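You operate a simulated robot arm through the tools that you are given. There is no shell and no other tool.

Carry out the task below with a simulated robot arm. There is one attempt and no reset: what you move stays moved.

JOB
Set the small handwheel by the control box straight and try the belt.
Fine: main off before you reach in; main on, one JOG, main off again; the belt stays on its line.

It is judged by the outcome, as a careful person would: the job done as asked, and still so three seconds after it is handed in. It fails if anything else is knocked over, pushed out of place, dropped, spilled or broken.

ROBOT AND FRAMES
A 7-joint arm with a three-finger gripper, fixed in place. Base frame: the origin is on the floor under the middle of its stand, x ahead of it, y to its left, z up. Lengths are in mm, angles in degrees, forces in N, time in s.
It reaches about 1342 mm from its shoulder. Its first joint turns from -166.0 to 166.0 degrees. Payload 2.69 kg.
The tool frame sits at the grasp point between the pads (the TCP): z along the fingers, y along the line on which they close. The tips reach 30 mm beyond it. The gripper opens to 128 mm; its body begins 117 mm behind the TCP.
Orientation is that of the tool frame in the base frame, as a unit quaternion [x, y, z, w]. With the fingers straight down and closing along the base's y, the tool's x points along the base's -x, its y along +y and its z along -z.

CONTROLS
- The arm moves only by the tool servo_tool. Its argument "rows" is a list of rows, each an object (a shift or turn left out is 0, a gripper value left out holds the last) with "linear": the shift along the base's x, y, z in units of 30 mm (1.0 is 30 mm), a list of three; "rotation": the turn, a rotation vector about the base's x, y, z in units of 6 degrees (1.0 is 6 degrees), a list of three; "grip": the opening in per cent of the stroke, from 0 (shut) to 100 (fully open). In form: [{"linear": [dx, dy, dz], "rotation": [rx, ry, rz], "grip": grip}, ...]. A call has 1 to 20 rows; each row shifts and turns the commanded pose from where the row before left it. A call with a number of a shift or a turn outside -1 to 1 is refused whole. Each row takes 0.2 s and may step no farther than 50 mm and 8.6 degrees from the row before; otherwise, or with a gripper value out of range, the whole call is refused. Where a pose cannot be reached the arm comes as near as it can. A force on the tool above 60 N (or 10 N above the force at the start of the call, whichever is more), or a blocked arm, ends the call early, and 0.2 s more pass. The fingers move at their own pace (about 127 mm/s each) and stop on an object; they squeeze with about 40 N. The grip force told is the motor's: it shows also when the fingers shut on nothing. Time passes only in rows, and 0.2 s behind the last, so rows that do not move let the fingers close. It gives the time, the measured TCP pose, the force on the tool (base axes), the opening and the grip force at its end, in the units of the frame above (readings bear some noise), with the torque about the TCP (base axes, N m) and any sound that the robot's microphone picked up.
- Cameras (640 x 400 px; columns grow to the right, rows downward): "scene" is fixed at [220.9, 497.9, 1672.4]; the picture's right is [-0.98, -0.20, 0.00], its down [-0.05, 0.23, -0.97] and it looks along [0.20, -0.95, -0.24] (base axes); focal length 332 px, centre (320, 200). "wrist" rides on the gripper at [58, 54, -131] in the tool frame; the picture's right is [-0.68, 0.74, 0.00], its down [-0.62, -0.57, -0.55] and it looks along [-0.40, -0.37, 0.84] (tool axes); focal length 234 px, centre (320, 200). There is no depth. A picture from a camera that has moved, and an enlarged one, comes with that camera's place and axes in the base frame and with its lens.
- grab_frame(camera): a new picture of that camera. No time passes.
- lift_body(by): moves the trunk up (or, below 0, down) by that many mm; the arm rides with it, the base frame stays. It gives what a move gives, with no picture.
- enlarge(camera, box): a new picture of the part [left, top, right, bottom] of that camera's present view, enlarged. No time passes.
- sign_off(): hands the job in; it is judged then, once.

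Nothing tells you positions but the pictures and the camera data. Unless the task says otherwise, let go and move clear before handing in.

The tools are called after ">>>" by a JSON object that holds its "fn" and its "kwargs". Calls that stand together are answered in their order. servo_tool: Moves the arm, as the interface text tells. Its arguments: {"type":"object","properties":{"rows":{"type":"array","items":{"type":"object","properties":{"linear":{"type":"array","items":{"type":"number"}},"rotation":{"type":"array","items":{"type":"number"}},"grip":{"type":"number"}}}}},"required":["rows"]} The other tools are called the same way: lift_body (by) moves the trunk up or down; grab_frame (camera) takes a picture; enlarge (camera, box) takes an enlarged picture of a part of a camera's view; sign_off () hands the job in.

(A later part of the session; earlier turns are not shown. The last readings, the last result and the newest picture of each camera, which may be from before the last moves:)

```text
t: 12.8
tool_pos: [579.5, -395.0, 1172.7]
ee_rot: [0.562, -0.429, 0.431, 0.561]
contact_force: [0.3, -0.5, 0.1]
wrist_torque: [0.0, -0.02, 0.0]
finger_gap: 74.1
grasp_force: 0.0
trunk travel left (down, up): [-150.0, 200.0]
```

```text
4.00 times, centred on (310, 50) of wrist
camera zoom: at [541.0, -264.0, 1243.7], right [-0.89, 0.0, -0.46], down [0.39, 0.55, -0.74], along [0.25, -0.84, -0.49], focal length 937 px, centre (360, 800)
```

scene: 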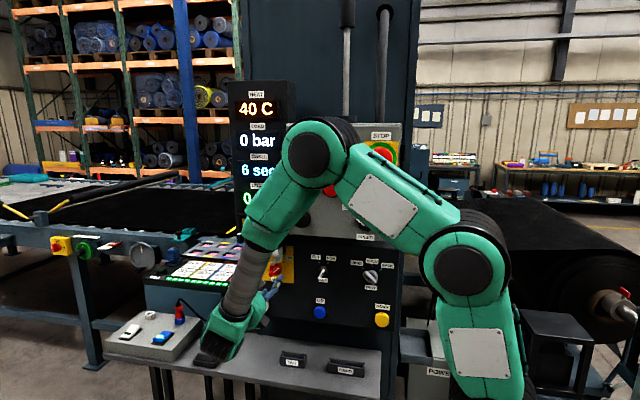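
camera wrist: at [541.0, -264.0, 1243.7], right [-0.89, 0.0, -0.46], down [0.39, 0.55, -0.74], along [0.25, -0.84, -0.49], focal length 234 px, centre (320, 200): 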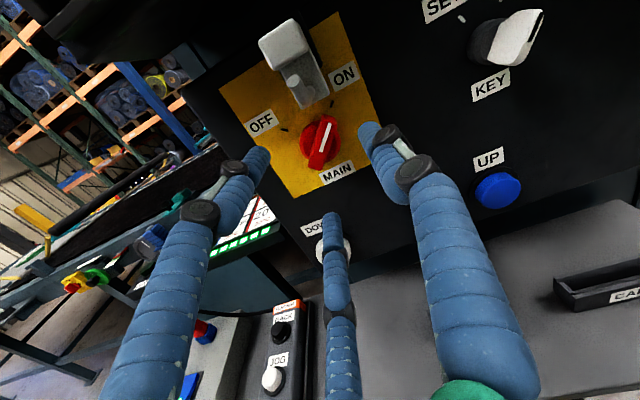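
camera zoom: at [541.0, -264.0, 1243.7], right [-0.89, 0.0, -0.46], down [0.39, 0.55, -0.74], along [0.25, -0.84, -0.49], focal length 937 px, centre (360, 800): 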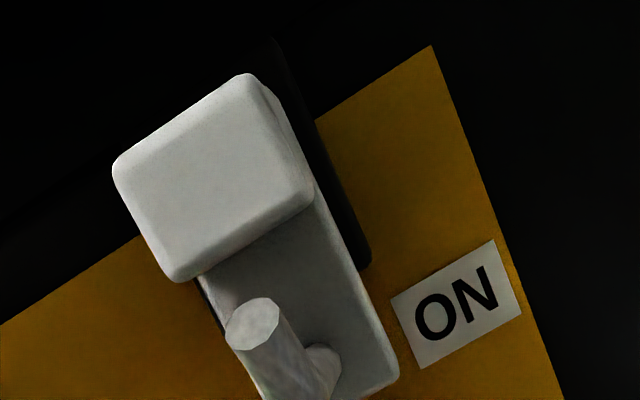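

I measure the elbow's apparent size precisely to judge its distance from the RUN/OFF buttons.

>>> {"fn": "enlarge", "kwargs": {"camera": "scene", "box": [260, 100, 380, 220]}}

>>> {"fn": "enlarge", "kwargs": {"camera": "scene", "box": [400, 200, 520, 300]}}

>>> {"fn": "enlarge", "kwargs": {"camera": "scene", "box": [190, 230, 310, 370]}}

```text
3.33 times, centred on (320, 160) of scene
camera zoom: at [220.9, 497.9, 1672.4], right [-0.98, -0.2, 0.0], down [-0.05, 0.23, -0.97], along [0.2, -0.95, -0.24], focal length 1107 px, centre (320, 333)
```

zoom: 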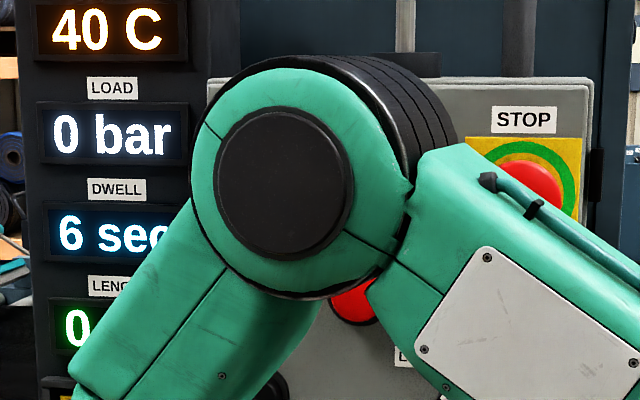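

```text
4.00 times, centred on (460, 250) of scene
camera zoom: at [220.9, 497.9, 1672.4], right [-0.98, -0.2, 0.0], down [-0.05, 0.23, -0.97], along [0.2, -0.95, -0.24], focal length 1328 px, centre (-240, 0)
```

zoom: 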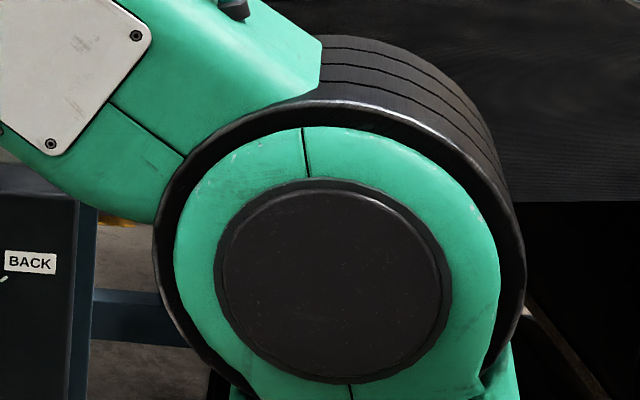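

```text
2.86 times, centred on (250, 300) of scene
camera zoom: at [220.9, 497.9, 1672.4], right [-0.98, -0.2, 0.0], down [-0.05, 0.23, -0.97], along [0.2, -0.95, -0.24], focal length 949 px, centre (520, -86)
```

zoom: 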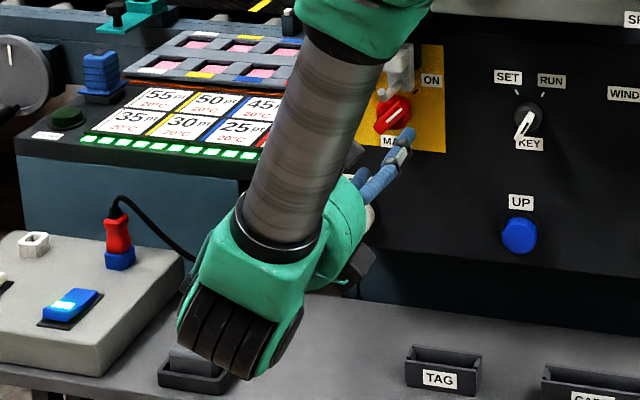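

Alignment is good: handle centre (576,-479,1177) matches the TCP line, and the elbow has ample clearance. I advance so the tips straddle the handle.

>>> {"fn": "servo_tool", "kwargs": {"rows": [{"linear": [0, -0.6, 0.03]}, {"linear": [0, -0.6, 0]}, {"linear": [0, -0.5, 0]}, {"linear": [0, -0.3, 0]}]}}

>>> {"fn": "grab_frame", "kwargs": {"camera": "wrist"}}

>>> {"fn": "enlarge", "kwargs": {"camera": "wrist", "box": [220, 60, 420, 220]}}

>>> {"fn": "enlarge", "kwargs": {"camera": "scene", "box": [240, 230, 320, 310]}}

```text
t: 13.8
tool_pos: [576.3, -455.6, 1175.3]
ee_rot: [0.561, -0.431, 0.43, 0.561]
contact_force: [0.4, -0.1, 0.0]
wrist_torque: [-0.01, -0.01, 0.01]
finger_gap: 73.8
grasp_force: 0.1
trunk travel left (down, up): [-150.0, 200.0]
```

```text
taken
camera wrist: at [539.6, -325.3, 1244.8], right [-0.89, 0.0, -0.46], down [0.39, 0.55, -0.74], along [0.25, -0.84, -0.49], focal length 234 px, centre (320, 200)
```

wrist: 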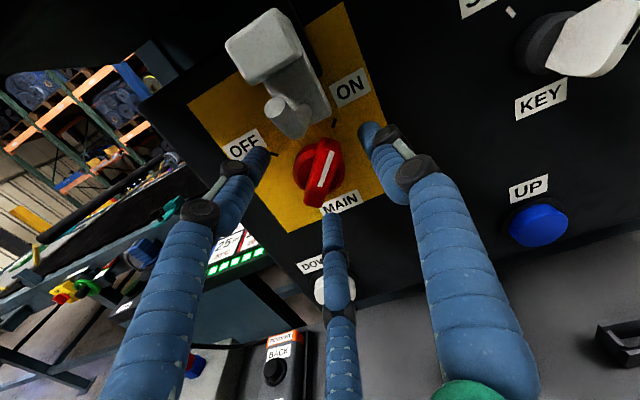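

```text
2.50 times, centred on (320, 140) of wrist
camera zoom: at [539.6, -325.3, 1244.8], right [-0.89, 0.0, -0.46], down [0.39, 0.55, -0.74], along [0.25, -0.84, -0.49], focal length 585 px, centre (320, 350)
```

zoom: 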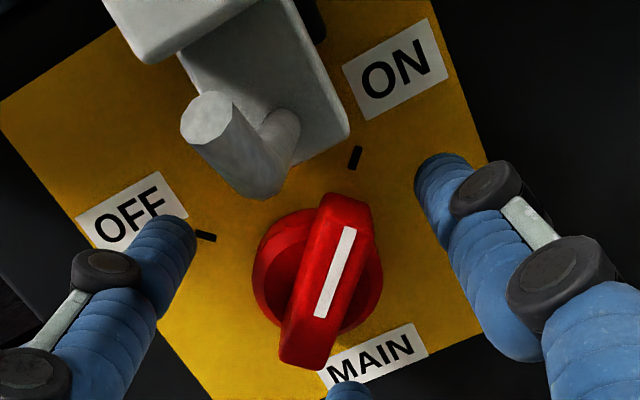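

```text
5.00 times, centred on (280, 270) of scene
camera zoom: at [220.9, 497.9, 1672.4], right [-0.98, -0.2, 0.0], down [-0.05, 0.23, -0.97], along [0.2, -0.95, -0.24], focal length 1660 px, centre (520, -150)
```

zoom: 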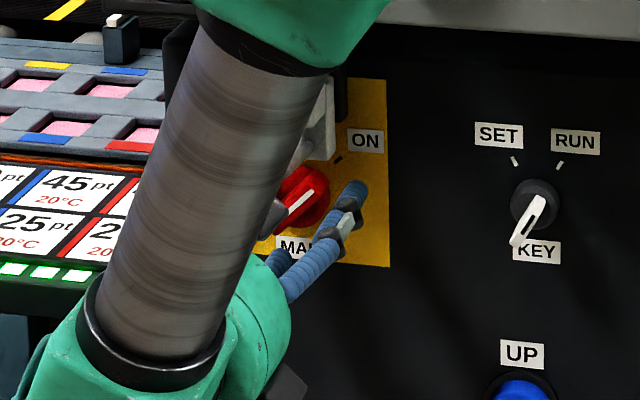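

The fingers straddle the red handle. I close on it.

>>> {"fn": "servo_tool", "kwargs": {"rows": [{"grip": 0}, {"grip": 0}, {"grip": 0}, {"grip": 0}]}}

>>> {"fn": "enlarge", "kwargs": {"camera": "wrist", "box": [220, 60, 420, 220]}}

```text
t: 15.0
tool_pos: [573.7, -455.3, 1169.1]
ee_rot: [0.564, -0.431, 0.426, 0.561]
contact_force: [-0.6, -8.9, -7.9]
wrist_torque: [-0.24, 0.05, -0.07]
finger_gap: 24.3
grasp_force: 44.7
trunk travel left (down, up): [-150.0, 200.0]
stopped in row 4: the force on the tool passed its limit at 62 N (the readings are from after the stop); the commanded pose is now the measured one
```

```text
2.50 times, centred on (320, 140) of wrist
camera zoom: at [537.6, -326.0, 1240.9], right [-0.89, 0.01, -0.46], down [0.38, 0.55, -0.74], along [0.25, -0.83, -0.49], focal length 585 px, centre (320, 350)
```

zoom: 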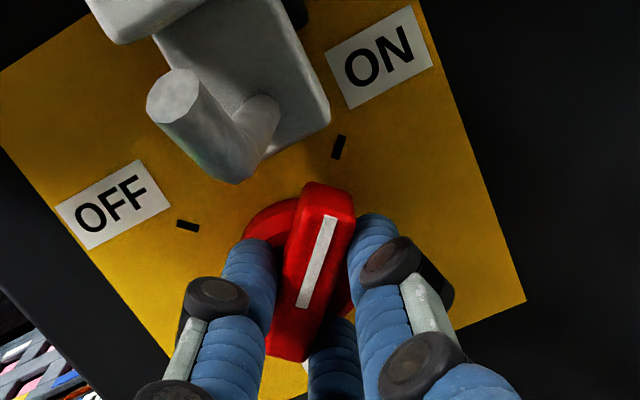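

I have the handle between all three fingers (gap 24 mm), still on ON. I turn it counter-clockwise toward OFF in stages, following the knob's axis.

>>> {"fn": "servo_tool", "kwargs": {"rows": [{"linear": [-0.018, 0, 0.0125], "rotation": [0, 1, 0], "grip": 0}, {"linear": [-0.017, 0, 0.014], "rotation": [0, 1, 0]}, {"linear": [-0.015, 0, 0.016], "rotation": [0, 1, 0]}, {"linear": [-0.013, 0, 0.018], "rotation": [0, 1, 0]}, {"linear": [-0.0115, 0, 0.0188], "rotation": [0, 1, 0]}]}}

>>> {"fn": "enlarge", "kwargs": {"camera": "wrist", "box": [220, 60, 420, 220]}}

```text
t: 16.2
tool_pos: [573.0, -456.1, 1172.7]
ee_rot: [0.654, -0.271, 0.266, 0.654]
contact_force: [13.8, -14.2, -3.4]
wrist_torque: [0.52, 0.0, 0.62]
finger_gap: 24.1
grasp_force: 44.5
trunk travel left (down, up): [-150.0, 200.0]
```

```text
2.50 times, centred on (320, 140) of wrist
camera zoom: at [578.0, -325.9, 1252.3], right [-1.0, 0.0, 0.05], down [-0.04, 0.55, -0.83], along [-0.03, -0.83, -0.55], focal length 585 px, centre (320, 350)
```

zoom: 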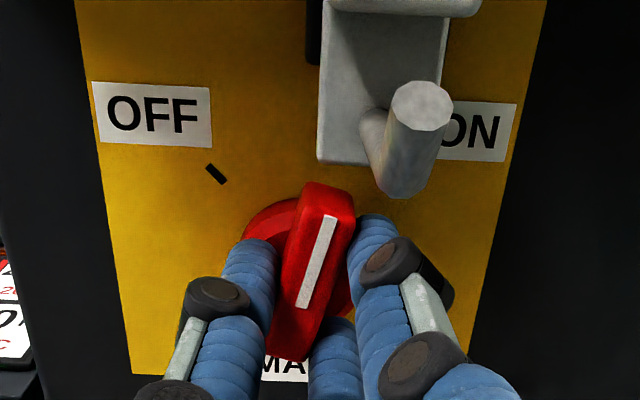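

The handle turns with the fingers. I continue toward OFF.

>>> {"fn": "servo_tool", "kwargs": {"rows": [{"linear": [-0.009, 0, 0.02], "rotation": [0, 1, 0], "grip": 0}, {"linear": [-0.007, 0, 0.0207], "rotation": [0, 1, 0]}, {"linear": [-0.004, 0, 0.0215], "rotation": [0, 1, 0]}, {"linear": [-0.003, 0, 0.022], "rotation": [0, 1, 0]}, {"linear": [0, 0, 0.022], "rotation": [0, 1, 0]}]}}

>>> {"fn": "enlarge", "kwargs": {"camera": "wrist", "box": [220, 60, 420, 220]}}

```text
t: 17.4
tool_pos: [576.6, -455.6, 1175.8]
ee_rot: [0.701, -0.09, 0.088, 0.702]
contact_force: [49.8, -18.2, -3.3]
wrist_torque: [0.32, -0.24, 1.15]
finger_gap: 24.0
grasp_force: 45.2
trunk travel left (down, up): [-150.0, 200.0]
```

```text
2.50 times, centred on (320, 140) of wrist
camera zoom: at [619.0, -325.7, 1241.9], right [-0.84, 0.0, 0.54], down [-0.45, 0.55, -0.7], along [-0.3, -0.83, -0.46], focal length 585 px, centre (320, 350)
```

zoom: 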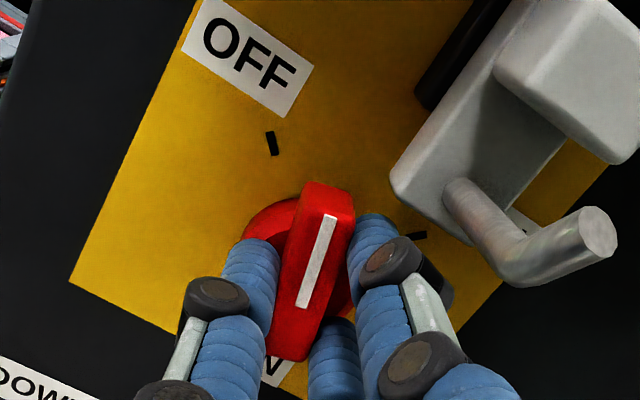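

The handle follows well, but the side force shows the true axis is nearer (581,·,1171), so I shift the command to relieve that load and finish the turn to OFF.

>>> {"fn": "servo_tool", "kwargs": {"rows": [{"linear": [0.16, 0, 0.04], "grip": 0}, {"linear": [0.027, 0, 0.017], "rotation": [0, 1, 0]}, {"linear": [0.027, 0, 0.017], "rotation": [0, 1, 0]}, {"linear": [0.03, 0, 0.017], "rotation": [0, 1, 0]}, {"linear": [0.03, 0, 0.015], "rotation": [0, 1, 0]}, {"linear": [0.03, 0, 0.012], "rotation": [0, 1, 0]}]}}

>>> {"fn": "enlarge", "kwargs": {"camera": "wrist", "box": [220, 60, 420, 220]}}

>>> {"fn": "enlarge", "kwargs": {"camera": "scene", "box": [240, 230, 320, 310]}}

```text
t: 18.8
tool_pos: [578.7, -455.8, 1176.1]
ee_rot: [0.701, 0.093, -0.099, 0.7]
contact_force: [-1.5, -5.8, -20.1]
wrist_torque: [1.07, -0.39, -0.35]
finger_gap: 24.4
grasp_force: 45.6
trunk travel left (down, up): [-150.0, 200.0]
```

```text
2.50 times, centred on (320, 140) of wrist
camera zoom: at [650.2, -326.0, 1212.7], right [-0.45, 0.0, 0.89], down [-0.74, 0.55, -0.38], along [-0.49, -0.83, -0.25], focal length 585 px, centre (320, 350)
```

zoom: 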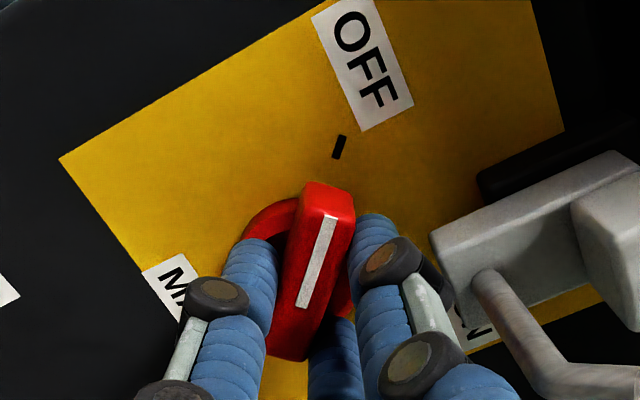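

```text
5.00 times, centred on (280, 270) of scene
camera zoom: at [220.9, 497.9, 1672.4], right [-0.98, -0.2, 0.0], down [-0.05, 0.23, -0.97], along [0.2, -0.95, -0.24], focal length 1660 px, centre (520, -150)
```

zoom: 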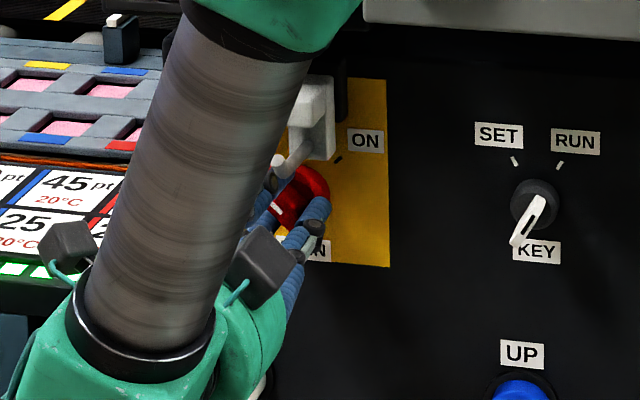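

The pointer now lies on OFF. I open only a little to stay clear of the latch, then draw straight back.

>>> {"fn": "servo_tool", "kwargs": {"rows": [{"grip": 27}, {"grip": 28}, {"grip": 28}, {"linear": [0, 0.3, 0], "grip": 28}, {"linear": [0, 0.7, 0]}, {"linear": [0, 1, 0]}, {"linear": [0, 1, 0]}, {"linear": [0, 1, 0]}]}}

>>> {"fn": "grab_frame", "kwargs": {"camera": "wrist"}}

>>> {"fn": "grab_frame", "kwargs": {"camera": "scene"}}

```text
t: 20.6
tool_pos: [578.2, -336.3, 1177.7]
ee_rot: [0.701, 0.093, -0.095, 0.701]
contact_force: [0.7, -0.2, -0.4]
wrist_torque: [0.03, 0.02, 0.0]
finger_gap: 35.8
grasp_force: 0.1
trunk travel left (down, up): [-150.0, 200.0]
```

```text
taken
camera wrist: at [649.6, -206.5, 1215.0], right [-0.46, 0.0, 0.89], down [-0.74, 0.55, -0.38], along [-0.49, -0.83, -0.25], focal length 234 px, centre (320, 200)
```

wrist: 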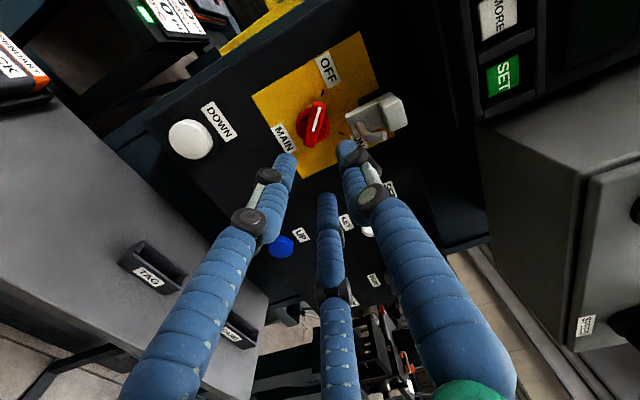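

```text
taken
```

scene: 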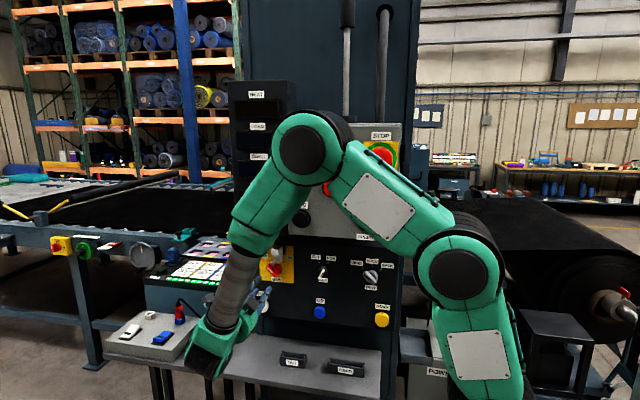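

MAIN is off (the displays have gone dark). Now I back away from the panel, unrolling the gripper on the way, to travel around the box to the small black handwheel on the right.

>>> {"fn": "servo_tool", "kwargs": {"rows": [{"linear": [0, 1, 0], "rotation": [0, -1, 0]}, {"linear": [0, 1, 0], "rotation": [0, -1, 0]}, {"linear": [0, 1, 0], "rotation": [0, -1, 0]}, {"linear": [0, 1, 0], "rotation": [0, -1, 0]}, {"linear": [0, 1, 0], "rotation": [0, -1, 0]}, {"linear": [0, 1, 0], "rotation": [0, -1, 0]}, {"linear": [-0.4, 0, 0.7], "rotation": [0, -1, 0]}, {"linear": [-0.4, 0, 0.7], "rotation": [0, -1, 0]}, {"linear": [-0.4, 0, 0.7], "rotation": [0, -1, 0]}, {"linear": [-0.4, 0, 0.7], "rotation": [0, -1, 0]}, {"linear": [-0.4, 0, 0.7], "rotation": [0, -1, 0]}, {"linear": [-0.4, 0, 0.7], "rotation": [0, -1, 0]}, {"linear": [-0.4, 0, 0.7], "rotation": [0, -1, 0]}, {"linear": [-0.4, 0, 0.7], "rotation": [0, -1, 0]}, {"linear": [-0.4, 0, 0.7], "rotation": [0, -1, 0]}]}}

>>> {"fn": "grab_frame", "kwargs": {"camera": "scene"}}

>>> {"fn": "grab_frame", "kwargs": {"camera": "wrist"}}

>>> {"fn": "enlarge", "kwargs": {"camera": "scene", "box": [250, 235, 400, 325]}}

```text
t: 23.8
tool_pos: [471.3, -154.2, 1368.0]
ee_rot: [0.563, -0.431, 0.428, 0.56]
contact_force: [-0.4, -0.1, -0.1]
wrist_torque: [-0.02, 0.01, -0.01]
finger_gap: 36.1
grasp_force: 0.0
trunk travel left (down, up): [-150.0, 200.0]
```

```text
taken
```

scene: 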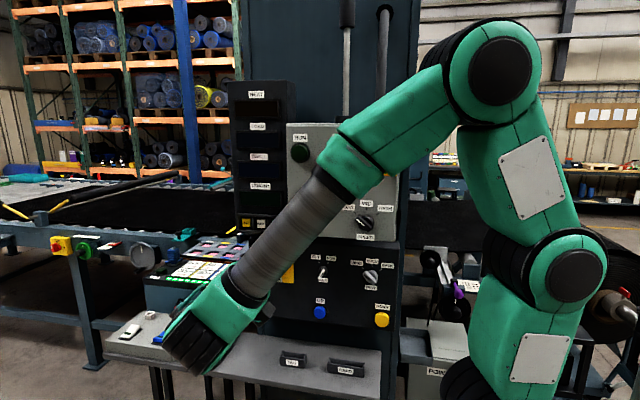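

```text
taken
camera wrist: at [435.3, -24.6, 1438.5], right [-0.89, 0.0, -0.46], down [0.39, 0.55, -0.74], along [0.25, -0.83, -0.49], focal length 234 px, centre (320, 200)
```

wrist: 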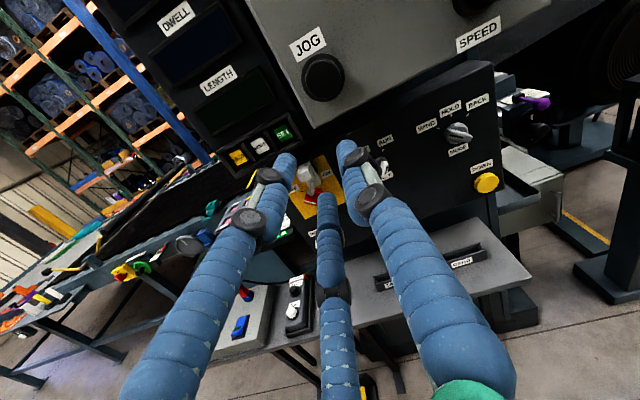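

```text
4.27 times, centred on (325, 280) of scene
camera zoom: at [220.9, 497.9, 1672.4], right [-0.98, -0.2, 0.0], down [-0.05, 0.23, -0.97], along [0.2, -0.95, -0.24], focal length 1417 px, centre (299, -141)
```

zoom: 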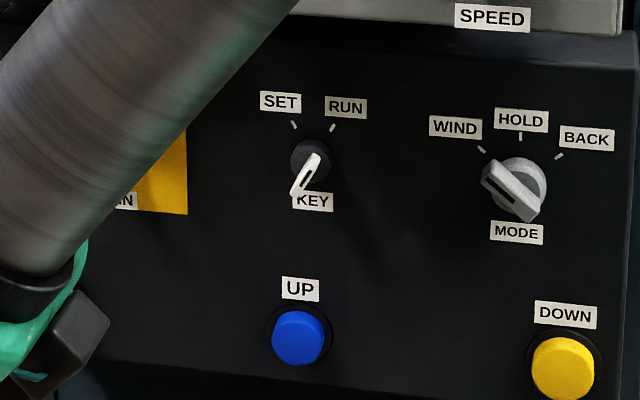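

The panel's other controls are untouched. I retrace my way up, turning the fingers downward, to pass over in front of the box toward the right side.

>>> {"fn": "servo_tool", "kwargs": {"rows": [{"linear": [-0.3, 0, 0.98], "rotation": [1, 0, 0]}, {"linear": [-0.3, 0, 0.98], "rotation": [1, 0, 0]}, {"linear": [-0.3, 0, 0.98], "rotation": [1, 0, 0]}, {"linear": [-0.3, 0, 0.98], "rotation": [1, 0, 0]}, {"linear": [-0.3, 0, 0.98], "rotation": [1, 0, 0]}, {"linear": [-0.3, 0, 0.98], "rotation": [1, 0, 0]}, {"linear": [-0.3, 0, 0.98], "rotation": [1, 0, 0]}, {"linear": [-0.3, 0, 0.98], "rotation": [1, 0, 0]}, {"linear": [-0.3, -0.1, 0.6], "rotation": [1, 0, 0]}, {"linear": [-0.3, -0.1, 0.6], "rotation": [1, 0, 0]}, {"linear": [-0.3, -0.2, 0.6], "rotation": [1, 0, 0]}, {"linear": [-0.3, -0.2, 0.6], "rotation": [1, 0, 0]}, {"linear": [-0.3, -0.2, 0.6], "rotation": [1, 0, 0]}, {"linear": [-0.3, -0.2, 0.6], "rotation": [1, 0, 0]}, {"linear": [-0.3, -0.2, 0.3], "rotation": [1, 0, 0]}]}}

>>> {"fn": "grab_frame", "kwargs": {"camera": "scene"}}

>>> {"fn": "grab_frame", "kwargs": {"camera": "wrist"}}

```text
t: 27.0
tool_pos: [338.0, -191.3, 1719.8]
ee_rot: [0.796, -0.606, -0.002, -0.002]
contact_force: [-1.0, -0.4, -0.7]
wrist_torque: [0.01, 0.03, 0.0]
finger_gap: 35.9
grasp_force: 0.0
trunk travel left (down, up): [-150.0, 200.0]
```

```text
taken
```

scene: 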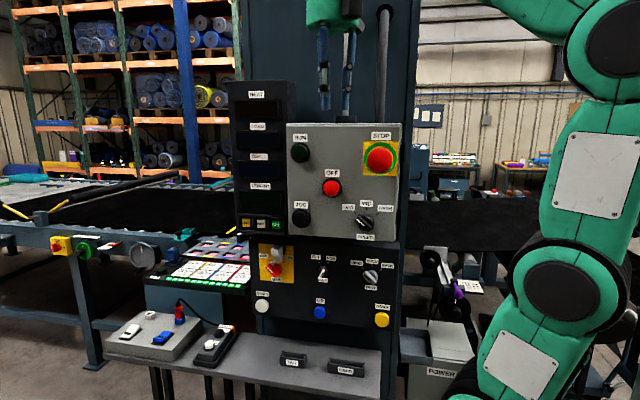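

```text
taken
camera wrist: at [301.2, -263.5, 1850.7], right [-0.89, 0.46, 0.0], down [0.38, 0.74, 0.55], along [0.25, 0.49, -0.83], focal length 234 px, centre (320, 200)
```

wrist: 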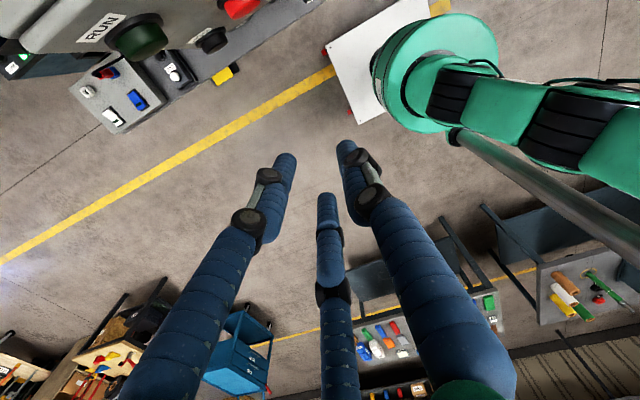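

The panel is in full view now. I check that MAIN really rests on OFF.

>>> {"fn": "enlarge", "kwargs": {"camera": "scene", "box": [250, 240, 330, 290]}}

>>> {"fn": "enlarge", "kwargs": {"camera": "scene", "box": [400, 235, 500, 325]}}

```text
8.00 times, centred on (290, 265) of scene
camera zoom: at [220.9, 497.9, 1672.4], right [-0.98, -0.2, 0.0], down [-0.05, 0.23, -0.97], along [0.2, -0.95, -0.24], focal length 2656 px, centre (560, -320)
```

zoom: 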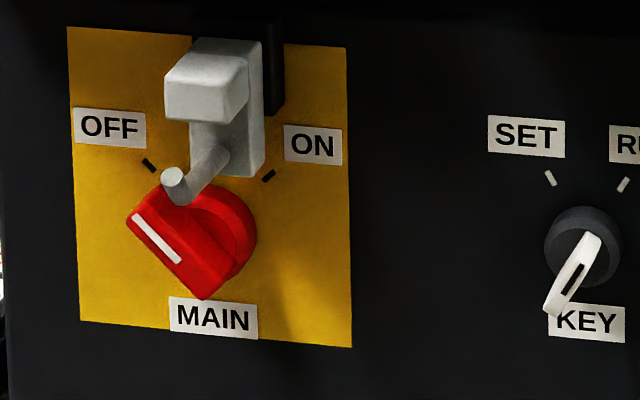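

```text
4.44 times, centred on (450, 280) of scene
camera zoom: at [220.9, 497.9, 1672.4], right [-0.98, -0.2, 0.0], down [-0.05, 0.23, -0.97], along [0.2, -0.95, -0.24], focal length 1476 px, centre (-258, -156)
```

zoom: 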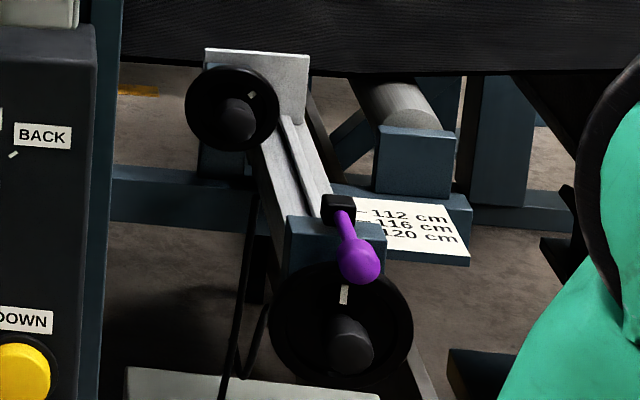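

MAIN is on OFF, confirmed. The off-mark wheel seems farther in than I thought (y about -900 to -1000), so I swing over to the right side, clear of the column, for a proper look.

>>> {"fn": "servo_tool", "kwargs": {"rows": [{"linear": [-0.85, -0.4, 0.1]}, {"linear": [-0.85, -0.4, 0.1]}, {"linear": [-0.85, -0.5, 0.1]}, {"linear": [-0.85, -0.5, 0]}, {"linear": [-0.85, -0.5, 0]}, {"linear": [-0.85, -0.5, 0]}, {"linear": [-0.85, -0.6, 0]}, {"linear": [-0.85, -0.6, 0]}, {"linear": [-0.85, -0.6, 0]}, {"linear": [-0.85, -0.6, 0]}, {"linear": [-0.85, -0.6, 0]}, {"linear": [-0.5, -0.6, 0]}]}}

>>> {"fn": "grab_frame", "kwargs": {"camera": "scene"}}

>>> {"fn": "grab_frame", "kwargs": {"camera": "wrist"}}

```text
t: 29.6
tool_pos: [163.6, -321.5, 1716.0]
ee_rot: [0.794, -0.608, -0.002, -0.001]
contact_force: [0.8, -0.8, -0.4]
wrist_torque: [0.05, 0.02, -0.01]
finger_gap: 35.8
grasp_force: 0.0
out of reach, approached as far as the arm can: row 3, 5, 8, 9, 10, 11, 12
trunk travel left (down, up): [-150.0, 200.0]
```

```text
taken
```

scene: 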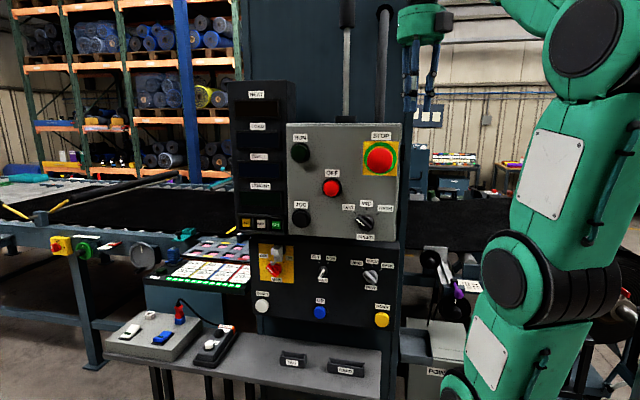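

```text
taken
camera wrist: at [127.2, -392.7, 1848.1], right [-0.89, 0.46, 0.0], down [0.39, 0.74, 0.55], along [0.25, 0.49, -0.84], focal length 234 px, centre (320, 200)
```

wrist: 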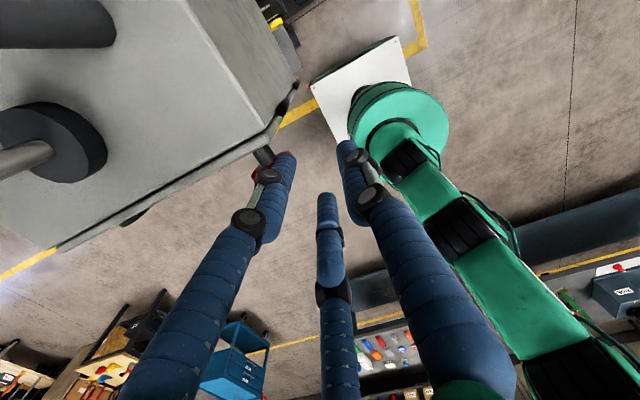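

The last part was out of reach because the hand is too close to the robot's own column. I'll extend outward (-y) to get a workable radius.

>>> {"fn": "servo_tool", "kwargs": {"rows": [{"linear": [0, -0.6, 0]}, {"linear": [0, -0.6, 0]}]}}

>>> {"fn": "grab_frame", "kwargs": {"camera": "scene"}}

```text
t: 30.2
tool_pos: [177.1, -355.7, 1715.5]
ee_rot: [0.793, -0.609, -0.003, -0.002]
contact_force: [-0.1, -1.1, -0.9]
wrist_torque: [0.07, 0.03, -0.03]
finger_gap: 36.0
grasp_force: 0.0
out of reach, approached as far as the arm can: row 1, 2
trunk travel left (down, up): [-150.0, 200.0]
```

```text
taken
```

scene: 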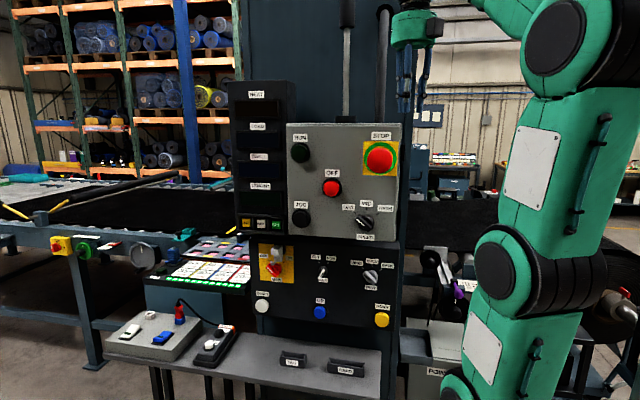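

It follows partly, so a wrist-roll limit is the likely cause. I'll unroll the hand about the vertical while moving on.

>>> {"fn": "servo_tool", "kwargs": {"rows": [{"rotation": [0, 0, -1]}, {"rotation": [0, 0, -1]}, {"rotation": [0, 0, -1]}, {"rotation": [0, 0, -1]}, {"rotation": [0, 0, -1]}]}}

>>> {"fn": "grab_frame", "kwargs": {"camera": "wrist"}}

```text
t: 31.4
tool_pos: [175.3, -356.0, 1716.0]
ee_rot: [-0.611, 0.792, 0.002, 0.002]
contact_force: [-0.1, 0.1, 0.7]
wrist_torque: [0.0, -0.02, 0.01]
finger_gap: 35.9
grasp_force: 0.0
trunk travel left (down, up): [-150.0, 200.0]
```

```text
taken
camera wrist: at [108.6, -399.3, 1847.3], right [-0.54, 0.84, 0.0], down [0.7, 0.45, 0.55], along [0.46, 0.3, -0.83], focal length 234 px, centre (320, 200)
```

wrist: 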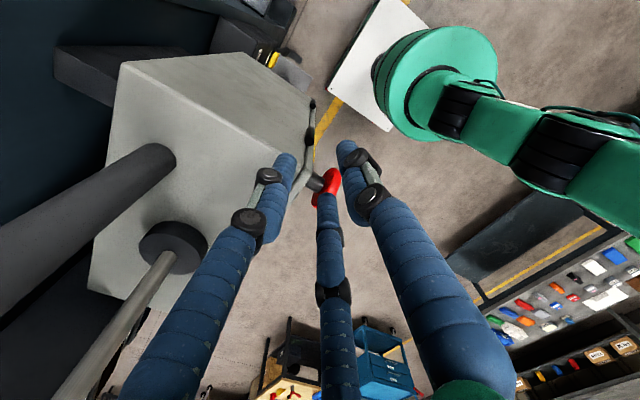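

That was it — no reach warning now. I continue to the right side with more unrolling.

>>> {"fn": "servo_tool", "kwargs": {"rows": [{"linear": [-0.75, -0.65, 0], "rotation": [0, 0, -1]}, {"linear": [-0.75, -0.65, 0], "rotation": [0, 0, -1]}, {"linear": [-0.75, -0.65, 0], "rotation": [0, 0, -1]}, {"linear": [-0.75, -0.65, 0], "rotation": [0, 0, -1]}, {"linear": [-0.75, -0.65, 0], "rotation": [0, 0, -1]}, {"linear": [-0.75, -0.65, 0], "rotation": [0, 0, -1]}]}}

>>> {"fn": "grab_frame", "kwargs": {"camera": "wrist"}}

>>> {"fn": "grab_frame", "kwargs": {"camera": "scene"}}

```text
t: 32.8
tool_pos: [42.4, -473.8, 1717.1]
ee_rot: [-0.336, 0.942, 0.001, 0.002]
contact_force: [0.2, 0.0, 0.3]
wrist_torque: [0.04, 0.0, 0.01]
finger_gap: 36.0
grasp_force: 0.0
trunk travel left (down, up): [-150.0, 200.0]
```

```text
taken
camera wrist: at [-38.5, -471.3, 1847.6], right [0.06, 1.0, 0.01], down [0.83, -0.05, 0.55], along [0.55, -0.03, -0.83], focal length 234 px, centre (320, 200)
```

wrist: 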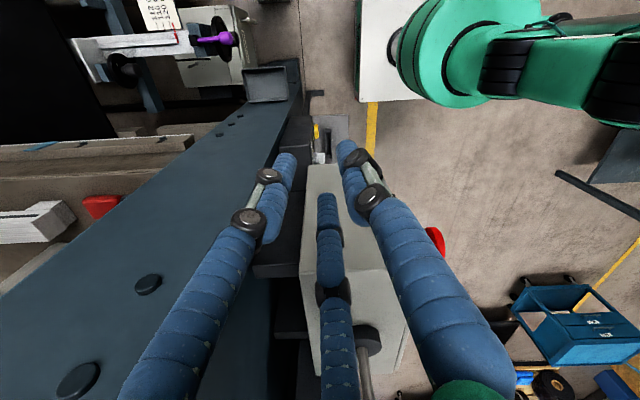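

```text
taken
```

scene: 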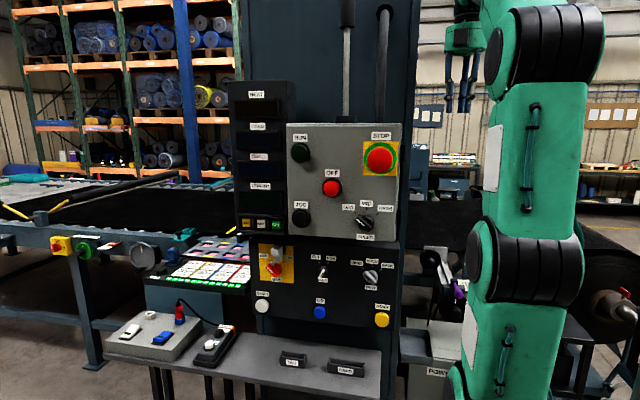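

Nice top view: at the upper left is the rail with the purple lever, and the small black wheel seen edge-on. I enlarge it.

>>> {"fn": "enlarge", "kwargs": {"camera": "wrist", "box": [60, 0, 260, 120]}}

>>> {"fn": "enlarge", "kwargs": {"camera": "wrist", "box": [0, 0, 640, 5]}}

>>> {"fn": "enlarge", "kwargs": {"camera": "wrist", "box": [0, 0, 5, 400]}}

```text
3.20 times, centred on (160, 60) of wrist
camera zoom: at [-38.5, -471.3, 1847.6], right [0.06, 1.0, 0.01], down [0.83, -0.05, 0.55], along [0.55, -0.03, -0.83], focal length 749 px, centre (832, 648)
```

zoom: 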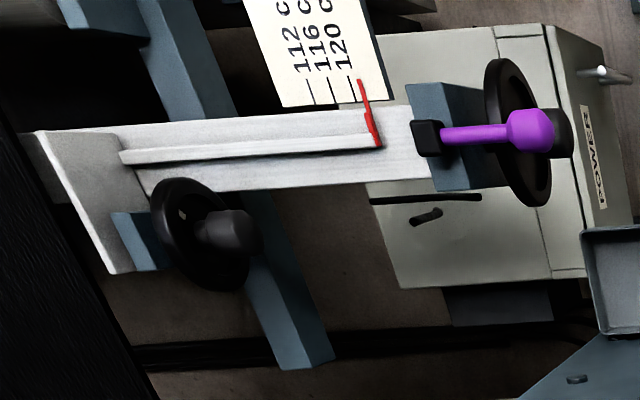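

```text
1.00 times, centred on (320, 2) of wrist (not enlarged: the box is as wide or as high as the picture)
camera zoom: at [-38.5, -471.3, 1847.6], right [0.06, 1.0, 0.01], down [0.83, -0.05, 0.55], along [0.55, -0.03, -0.83], focal length 234 px, centre (320, 398)
```

zoom: 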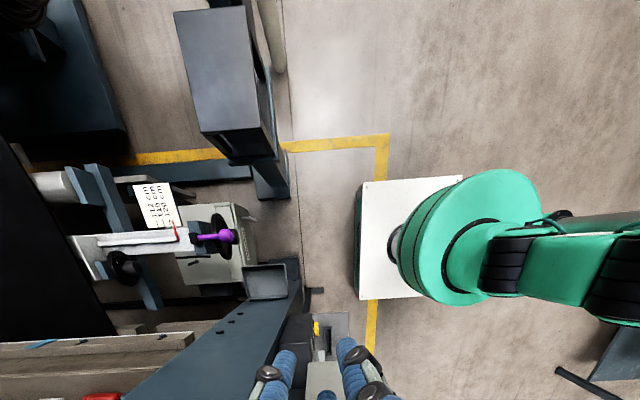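

```text
1.00 times, centred on (2, 200) of wrist (not enlarged: the box is as wide or as high as the picture)
camera zoom: at [-38.5, -471.3, 1847.6], right [0.06, 1.0, 0.01], down [0.83, -0.05, 0.55], along [0.55, -0.03, -0.83], focal length 234 px, centre (638, 200)
```

zoom: 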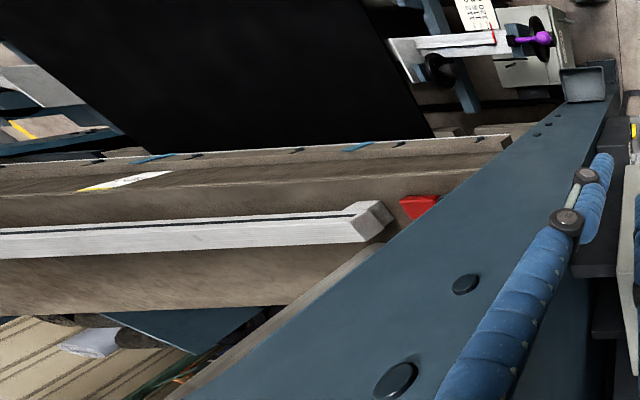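

The small black wheel works out at about (-5,-1103,999), ~103 mm across, its hub pointing toward +y with its tip near y≈-1040. Beside it are the rail (x -105…-54, z≈1000), the larger wheel and the purple lock lever, which I must not touch. I roll the hand so its camera will be on top for the approach.

>>> {"fn": "servo_tool", "kwargs": {"rows": [{"rotation": [0, 0, -1]}, {"rotation": [0, 0, -1]}, {"rotation": [0, 0, -1]}, {"rotation": [0, 0, -1]}, {"rotation": [0, 0, -1]}, {"rotation": [0, 0, -1]}, {"rotation": [0, 0, -1]}, {"rotation": [0, 0, -1]}, {"rotation": [0, 0, -1]}, {"rotation": [0, 0, -1]}, {"rotation": [0, 0, -1]}, {"rotation": [0, 0, -1]}, {"rotation": [0, 0, -1]}, {"rotation": [0, 0, -1]}, {"rotation": [0, 0, -1]}, {"rotation": [0, 0, -1]}, {"rotation": [0, 0, -1]}, {"rotation": [0, 0, -1]}, {"rotation": [0, 0, -1]}, {"rotation": [0, 0, -1]}]}}

>>> {"fn": "grab_frame", "kwargs": {"camera": "wrist"}}

```text
t: 37.0
tool_pos: [40.4, -473.2, 1716.3]
ee_rot: [0.647, 0.762, -0.002, 0.002]
contact_force: [-0.3, -0.5, 0.7]
wrist_torque: [-0.01, 0.01, 0.0]
finger_gap: 35.9
grasp_force: 0.1
trunk travel left (down, up): [-150.0, 200.0]
```

```text
taken
camera wrist: at [84.0, -406.1, 1847.6], right [0.84, -0.55, 0.0], down [-0.46, -0.7, 0.55], along [-0.3, -0.46, -0.83], focal length 234 px, centre (320, 200)
```

wrist: 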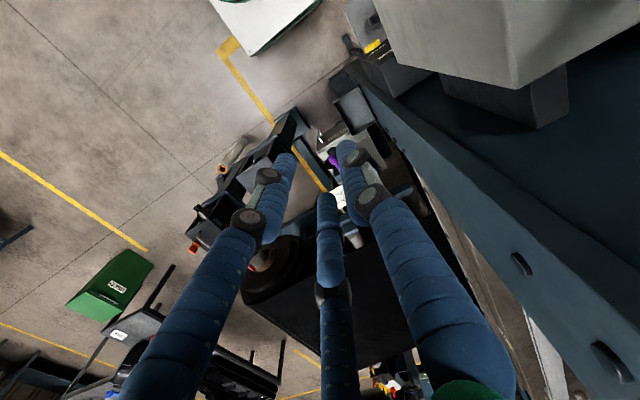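

No reach problem. I continue the roll until the camera will end up on top.

>>> {"fn": "servo_tool", "kwargs": {"rows": [{"rotation": [0, 0, -1]}, {"rotation": [0, 0, -1]}, {"rotation": [0, 0, -1]}, {"rotation": [0, 0, -1]}, {"rotation": [0, 0, -1]}, {"rotation": [0, 0, -1]}, {"rotation": [0, 0, -1]}, {"rotation": [0, 0, -1]}, {"rotation": [0, 0, -1]}, {"rotation": [0, 0, -1]}, {"rotation": [0, 0, -1]}, {"rotation": [0, 0, -1]}, {"rotation": [0, 0, -1]}, {"rotation": [0, 0, -1]}, {"rotation": [0, 0, -1]}, {"rotation": [0, 0, -1]}, {"rotation": [0, 0, -1]}, {"rotation": [0, 0, -1]}, {"rotation": [0, 0, -1]}, {"rotation": [0, 0, -1]}]}}

>>> {"fn": "grab_frame", "kwargs": {"camera": "wrist"}}

>>> {"fn": "grab_frame", "kwargs": {"camera": "scene"}}

```text
t: 41.2
tool_pos: [42.2, -472.2, 1715.8]
ee_rot: [0.984, -0.18, -0.003, 0.0]
contact_force: [0.4, -0.4, 0.6]
wrist_torque: [-0.03, 0.0, 0.02]
finger_gap: 36.0
grasp_force: 0.0
trunk travel left (down, up): [-150.0, 200.0]
```

```text
taken
camera wrist: at [77.4, -544.2, 1847.0], right [-0.89, -0.45, 0.0], down [-0.37, 0.75, 0.55], along [-0.25, 0.49, -0.83], focal length 234 px, centre (320, 200)
```

wrist: 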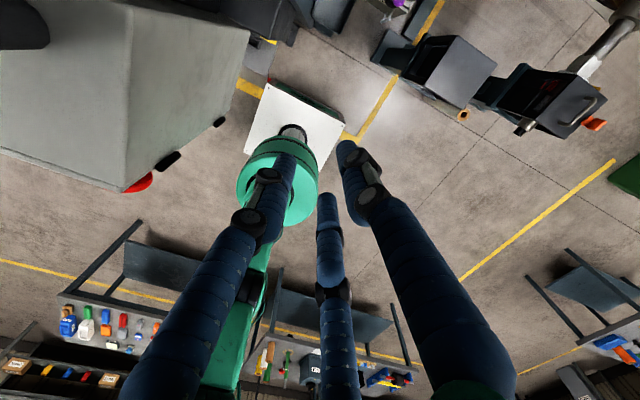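

```text
taken
```

scene: 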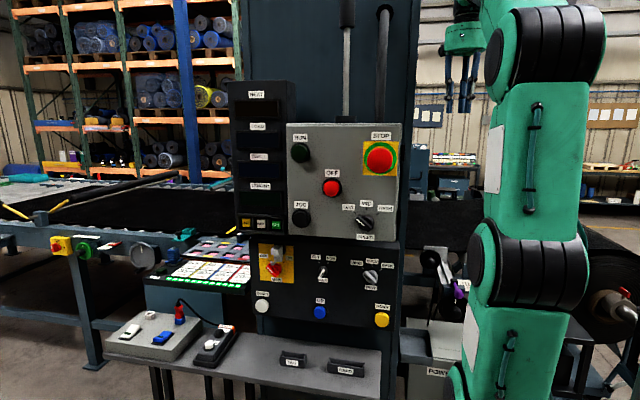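

The hand is oriented well. I finish a last bit of roll, then extend out and down while pitching the fingers toward -y, staying well above the rail, to look at the wheel.

>>> {"fn": "servo_tool", "kwargs": {"rows": [{"rotation": [0, 0, -1]}, {"rotation": [0, 0, -1]}, {"rotation": [0, 0, -1]}, {"rotation": [0, 0, -1]}, {"linear": [0, -0.8, -0.6], "rotation": [-0.9, 0, 0]}, {"linear": [0, -0.8, -0.6], "rotation": [-0.9, 0, 0]}, {"linear": [0, -0.8, -0.6], "rotation": [-0.9, 0, 0]}, {"linear": [0, -0.8, -0.6], "rotation": [-0.9, 0, 0]}, {"linear": [0, -0.8, -0.6], "rotation": [-0.9, 0, 0]}, {"linear": [0, -0.8, -0.6], "rotation": [-0.9, 0, 0]}, {"linear": [0, -0.8, -0.6], "rotation": [-0.9, 0, 0]}, {"linear": [0, -0.8, -0.6], "rotation": [-0.9, 0, 0]}]}}

>>> {"fn": "grab_frame", "kwargs": {"camera": "wrist"}}

>>> {"fn": "grab_frame", "kwargs": {"camera": "scene"}}

```text
t: 43.8
tool_pos: [41.4, -665.0, 1573.3]
ee_rot: [0.86, -0.354, 0.138, 0.34]
contact_force: [0.9, 0.5, -0.2]
wrist_torque: [0.01, 0.01, -0.03]
finger_gap: 35.8
grasp_force: 0.0
trunk travel left (down, up): [-150.0, 200.0]
```

```text
taken
camera wrist: at [45.6, -634.3, 1723.0], right [-1.0, -0.03, 0.04], down [-0.04, 0.98, -0.17], along [-0.03, -0.17, -0.98], focal length 234 px, centre (320, 200)
```

wrist: 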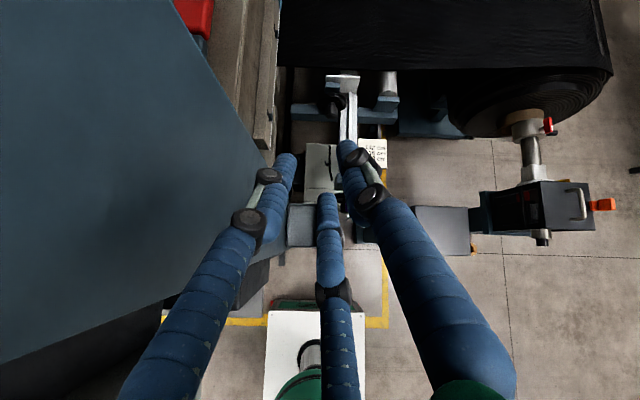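

```text
taken
```

scene: 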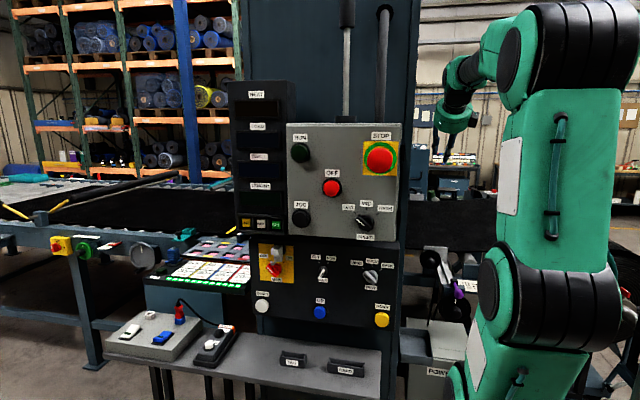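

Now I have a nearly straight-down plan view of the wheel, rail and scale. I enlarge it.

>>> {"fn": "enlarge", "kwargs": {"camera": "wrist", "box": [280, 60, 420, 150]}}

>>> {"fn": "enlarge", "kwargs": {"camera": "wrist", "box": [270, 110, 410, 250]}}

```text
4.44 times, centred on (350, 105) of wrist
camera zoom: at [45.6, -634.3, 1723.0], right [-1.0, -0.03, 0.04], down [-0.04, 0.98, -0.17], along [-0.03, -0.17, -0.98], focal length 1041 px, centre (187, 622)
```

zoom: 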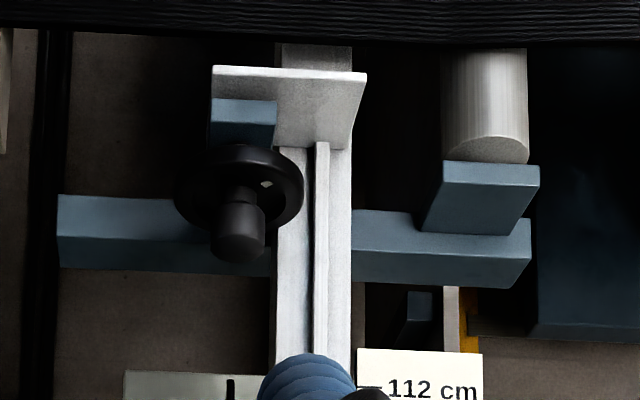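

```text
2.86 times, centred on (340, 180) of wrist
camera zoom: at [45.6, -634.3, 1723.0], right [-1.0, -0.03, 0.04], down [-0.04, 0.98, -0.17], along [-0.03, -0.17, -0.98], focal length 669 px, centre (263, 257)
```

zoom: 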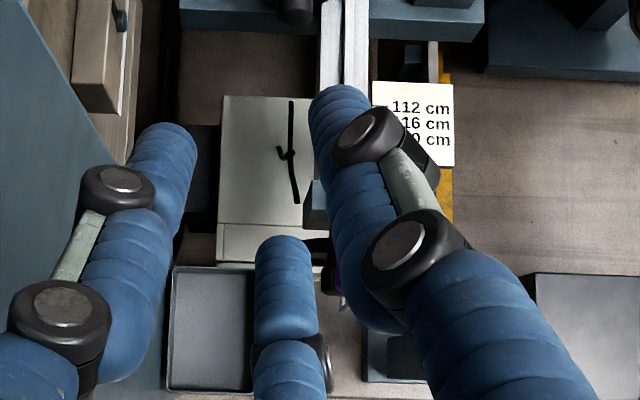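

The mark sits about 40° to the right of straight-up; the wheel is centred near (-1.5,-1102,999) with a ~40 mm hub out to y≈-1053. I'll come in from above the rail with a slight upward and leftward tilt so the wrist clears the lock lever. I descend to a viewing position first.

>>> {"fn": "servo_tool", "kwargs": {"rows": [{"linear": [-0.03, -0.475, -0.957], "rotation": [-0.408, 0, -0.05]}, {"linear": [-0.03, -0.475, -0.957], "rotation": [-0.408, 0, -0.05]}, {"linear": [-0.03, -0.475, -0.957], "rotation": [-0.408, 0, -0.05]}, {"linear": [-0.03, -0.475, -0.957], "rotation": [-0.408, 0, -0.05]}, {"linear": [-0.03, -0.475, -0.957], "rotation": [-0.408, 0, -0.05]}, {"linear": [-0.03, -0.475, -0.957], "rotation": [-0.408, 0, -0.05]}, {"linear": [-0.03, -0.475, -0.957], "rotation": [-0.408, 0, -0.05]}, {"linear": [-0.03, -0.475, -0.957], "rotation": [-0.408, 0, -0.05]}, {"linear": [-0.03, -0.475, -0.957], "rotation": [-0.408, 0, -0.05]}, {"linear": [-0.03, -0.475, -0.957], "rotation": [-0.408, 0, -0.05]}, {"linear": [-0.03, -0.475, -0.957], "rotation": [-0.408, 0, -0.05]}, {"linear": [-0.03, -0.475, -0.957], "rotation": [-0.408, 0, -0.05]}, {"linear": [-0.03, -0.475, -0.957], "rotation": [-0.408, 0, -0.05]}]}}

>>> {"fn": "grab_frame", "kwargs": {"camera": "wrist"}}

>>> {"fn": "grab_frame", "kwargs": {"camera": "scene"}}

```text
t: 45.7
tool_pos: [46.1, -800.0, 1181.2]
ee_rot: [0.825, -0.352, 0.158, 0.414]
contact_force: [0.1, 1.9, -0.6]
wrist_torque: [-0.14, 0.01, 0.01]
finger_gap: 36.0
grasp_force: 0.1
trunk travel left (down, up): [-150.0, 200.0]
stopped in row 9: the arm was blocked; the commanded pose is now the measured one
```

```text
taken
camera wrist: at [52.4, -745.2, 1323.7], right [-1.0, 0.0, 0.05], down [-0.01, 0.94, -0.33], along [-0.04, -0.33, -0.94], focal length 234 px, centre (320, 200)
```

wrist: 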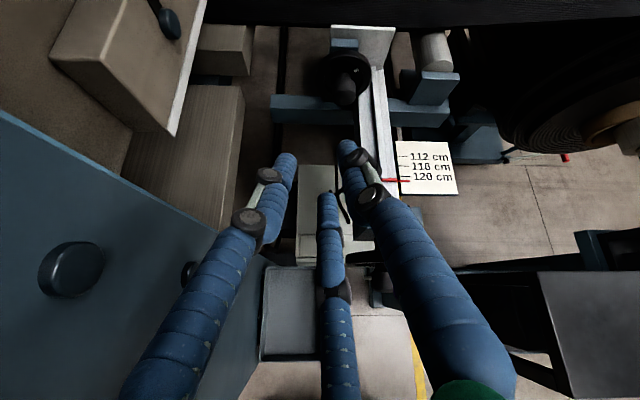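

```text
taken
```

scene: 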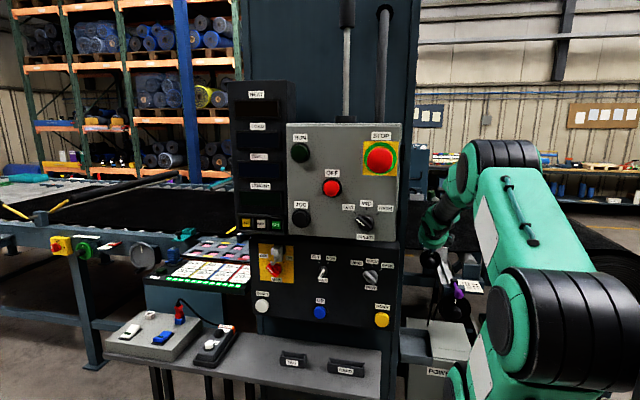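

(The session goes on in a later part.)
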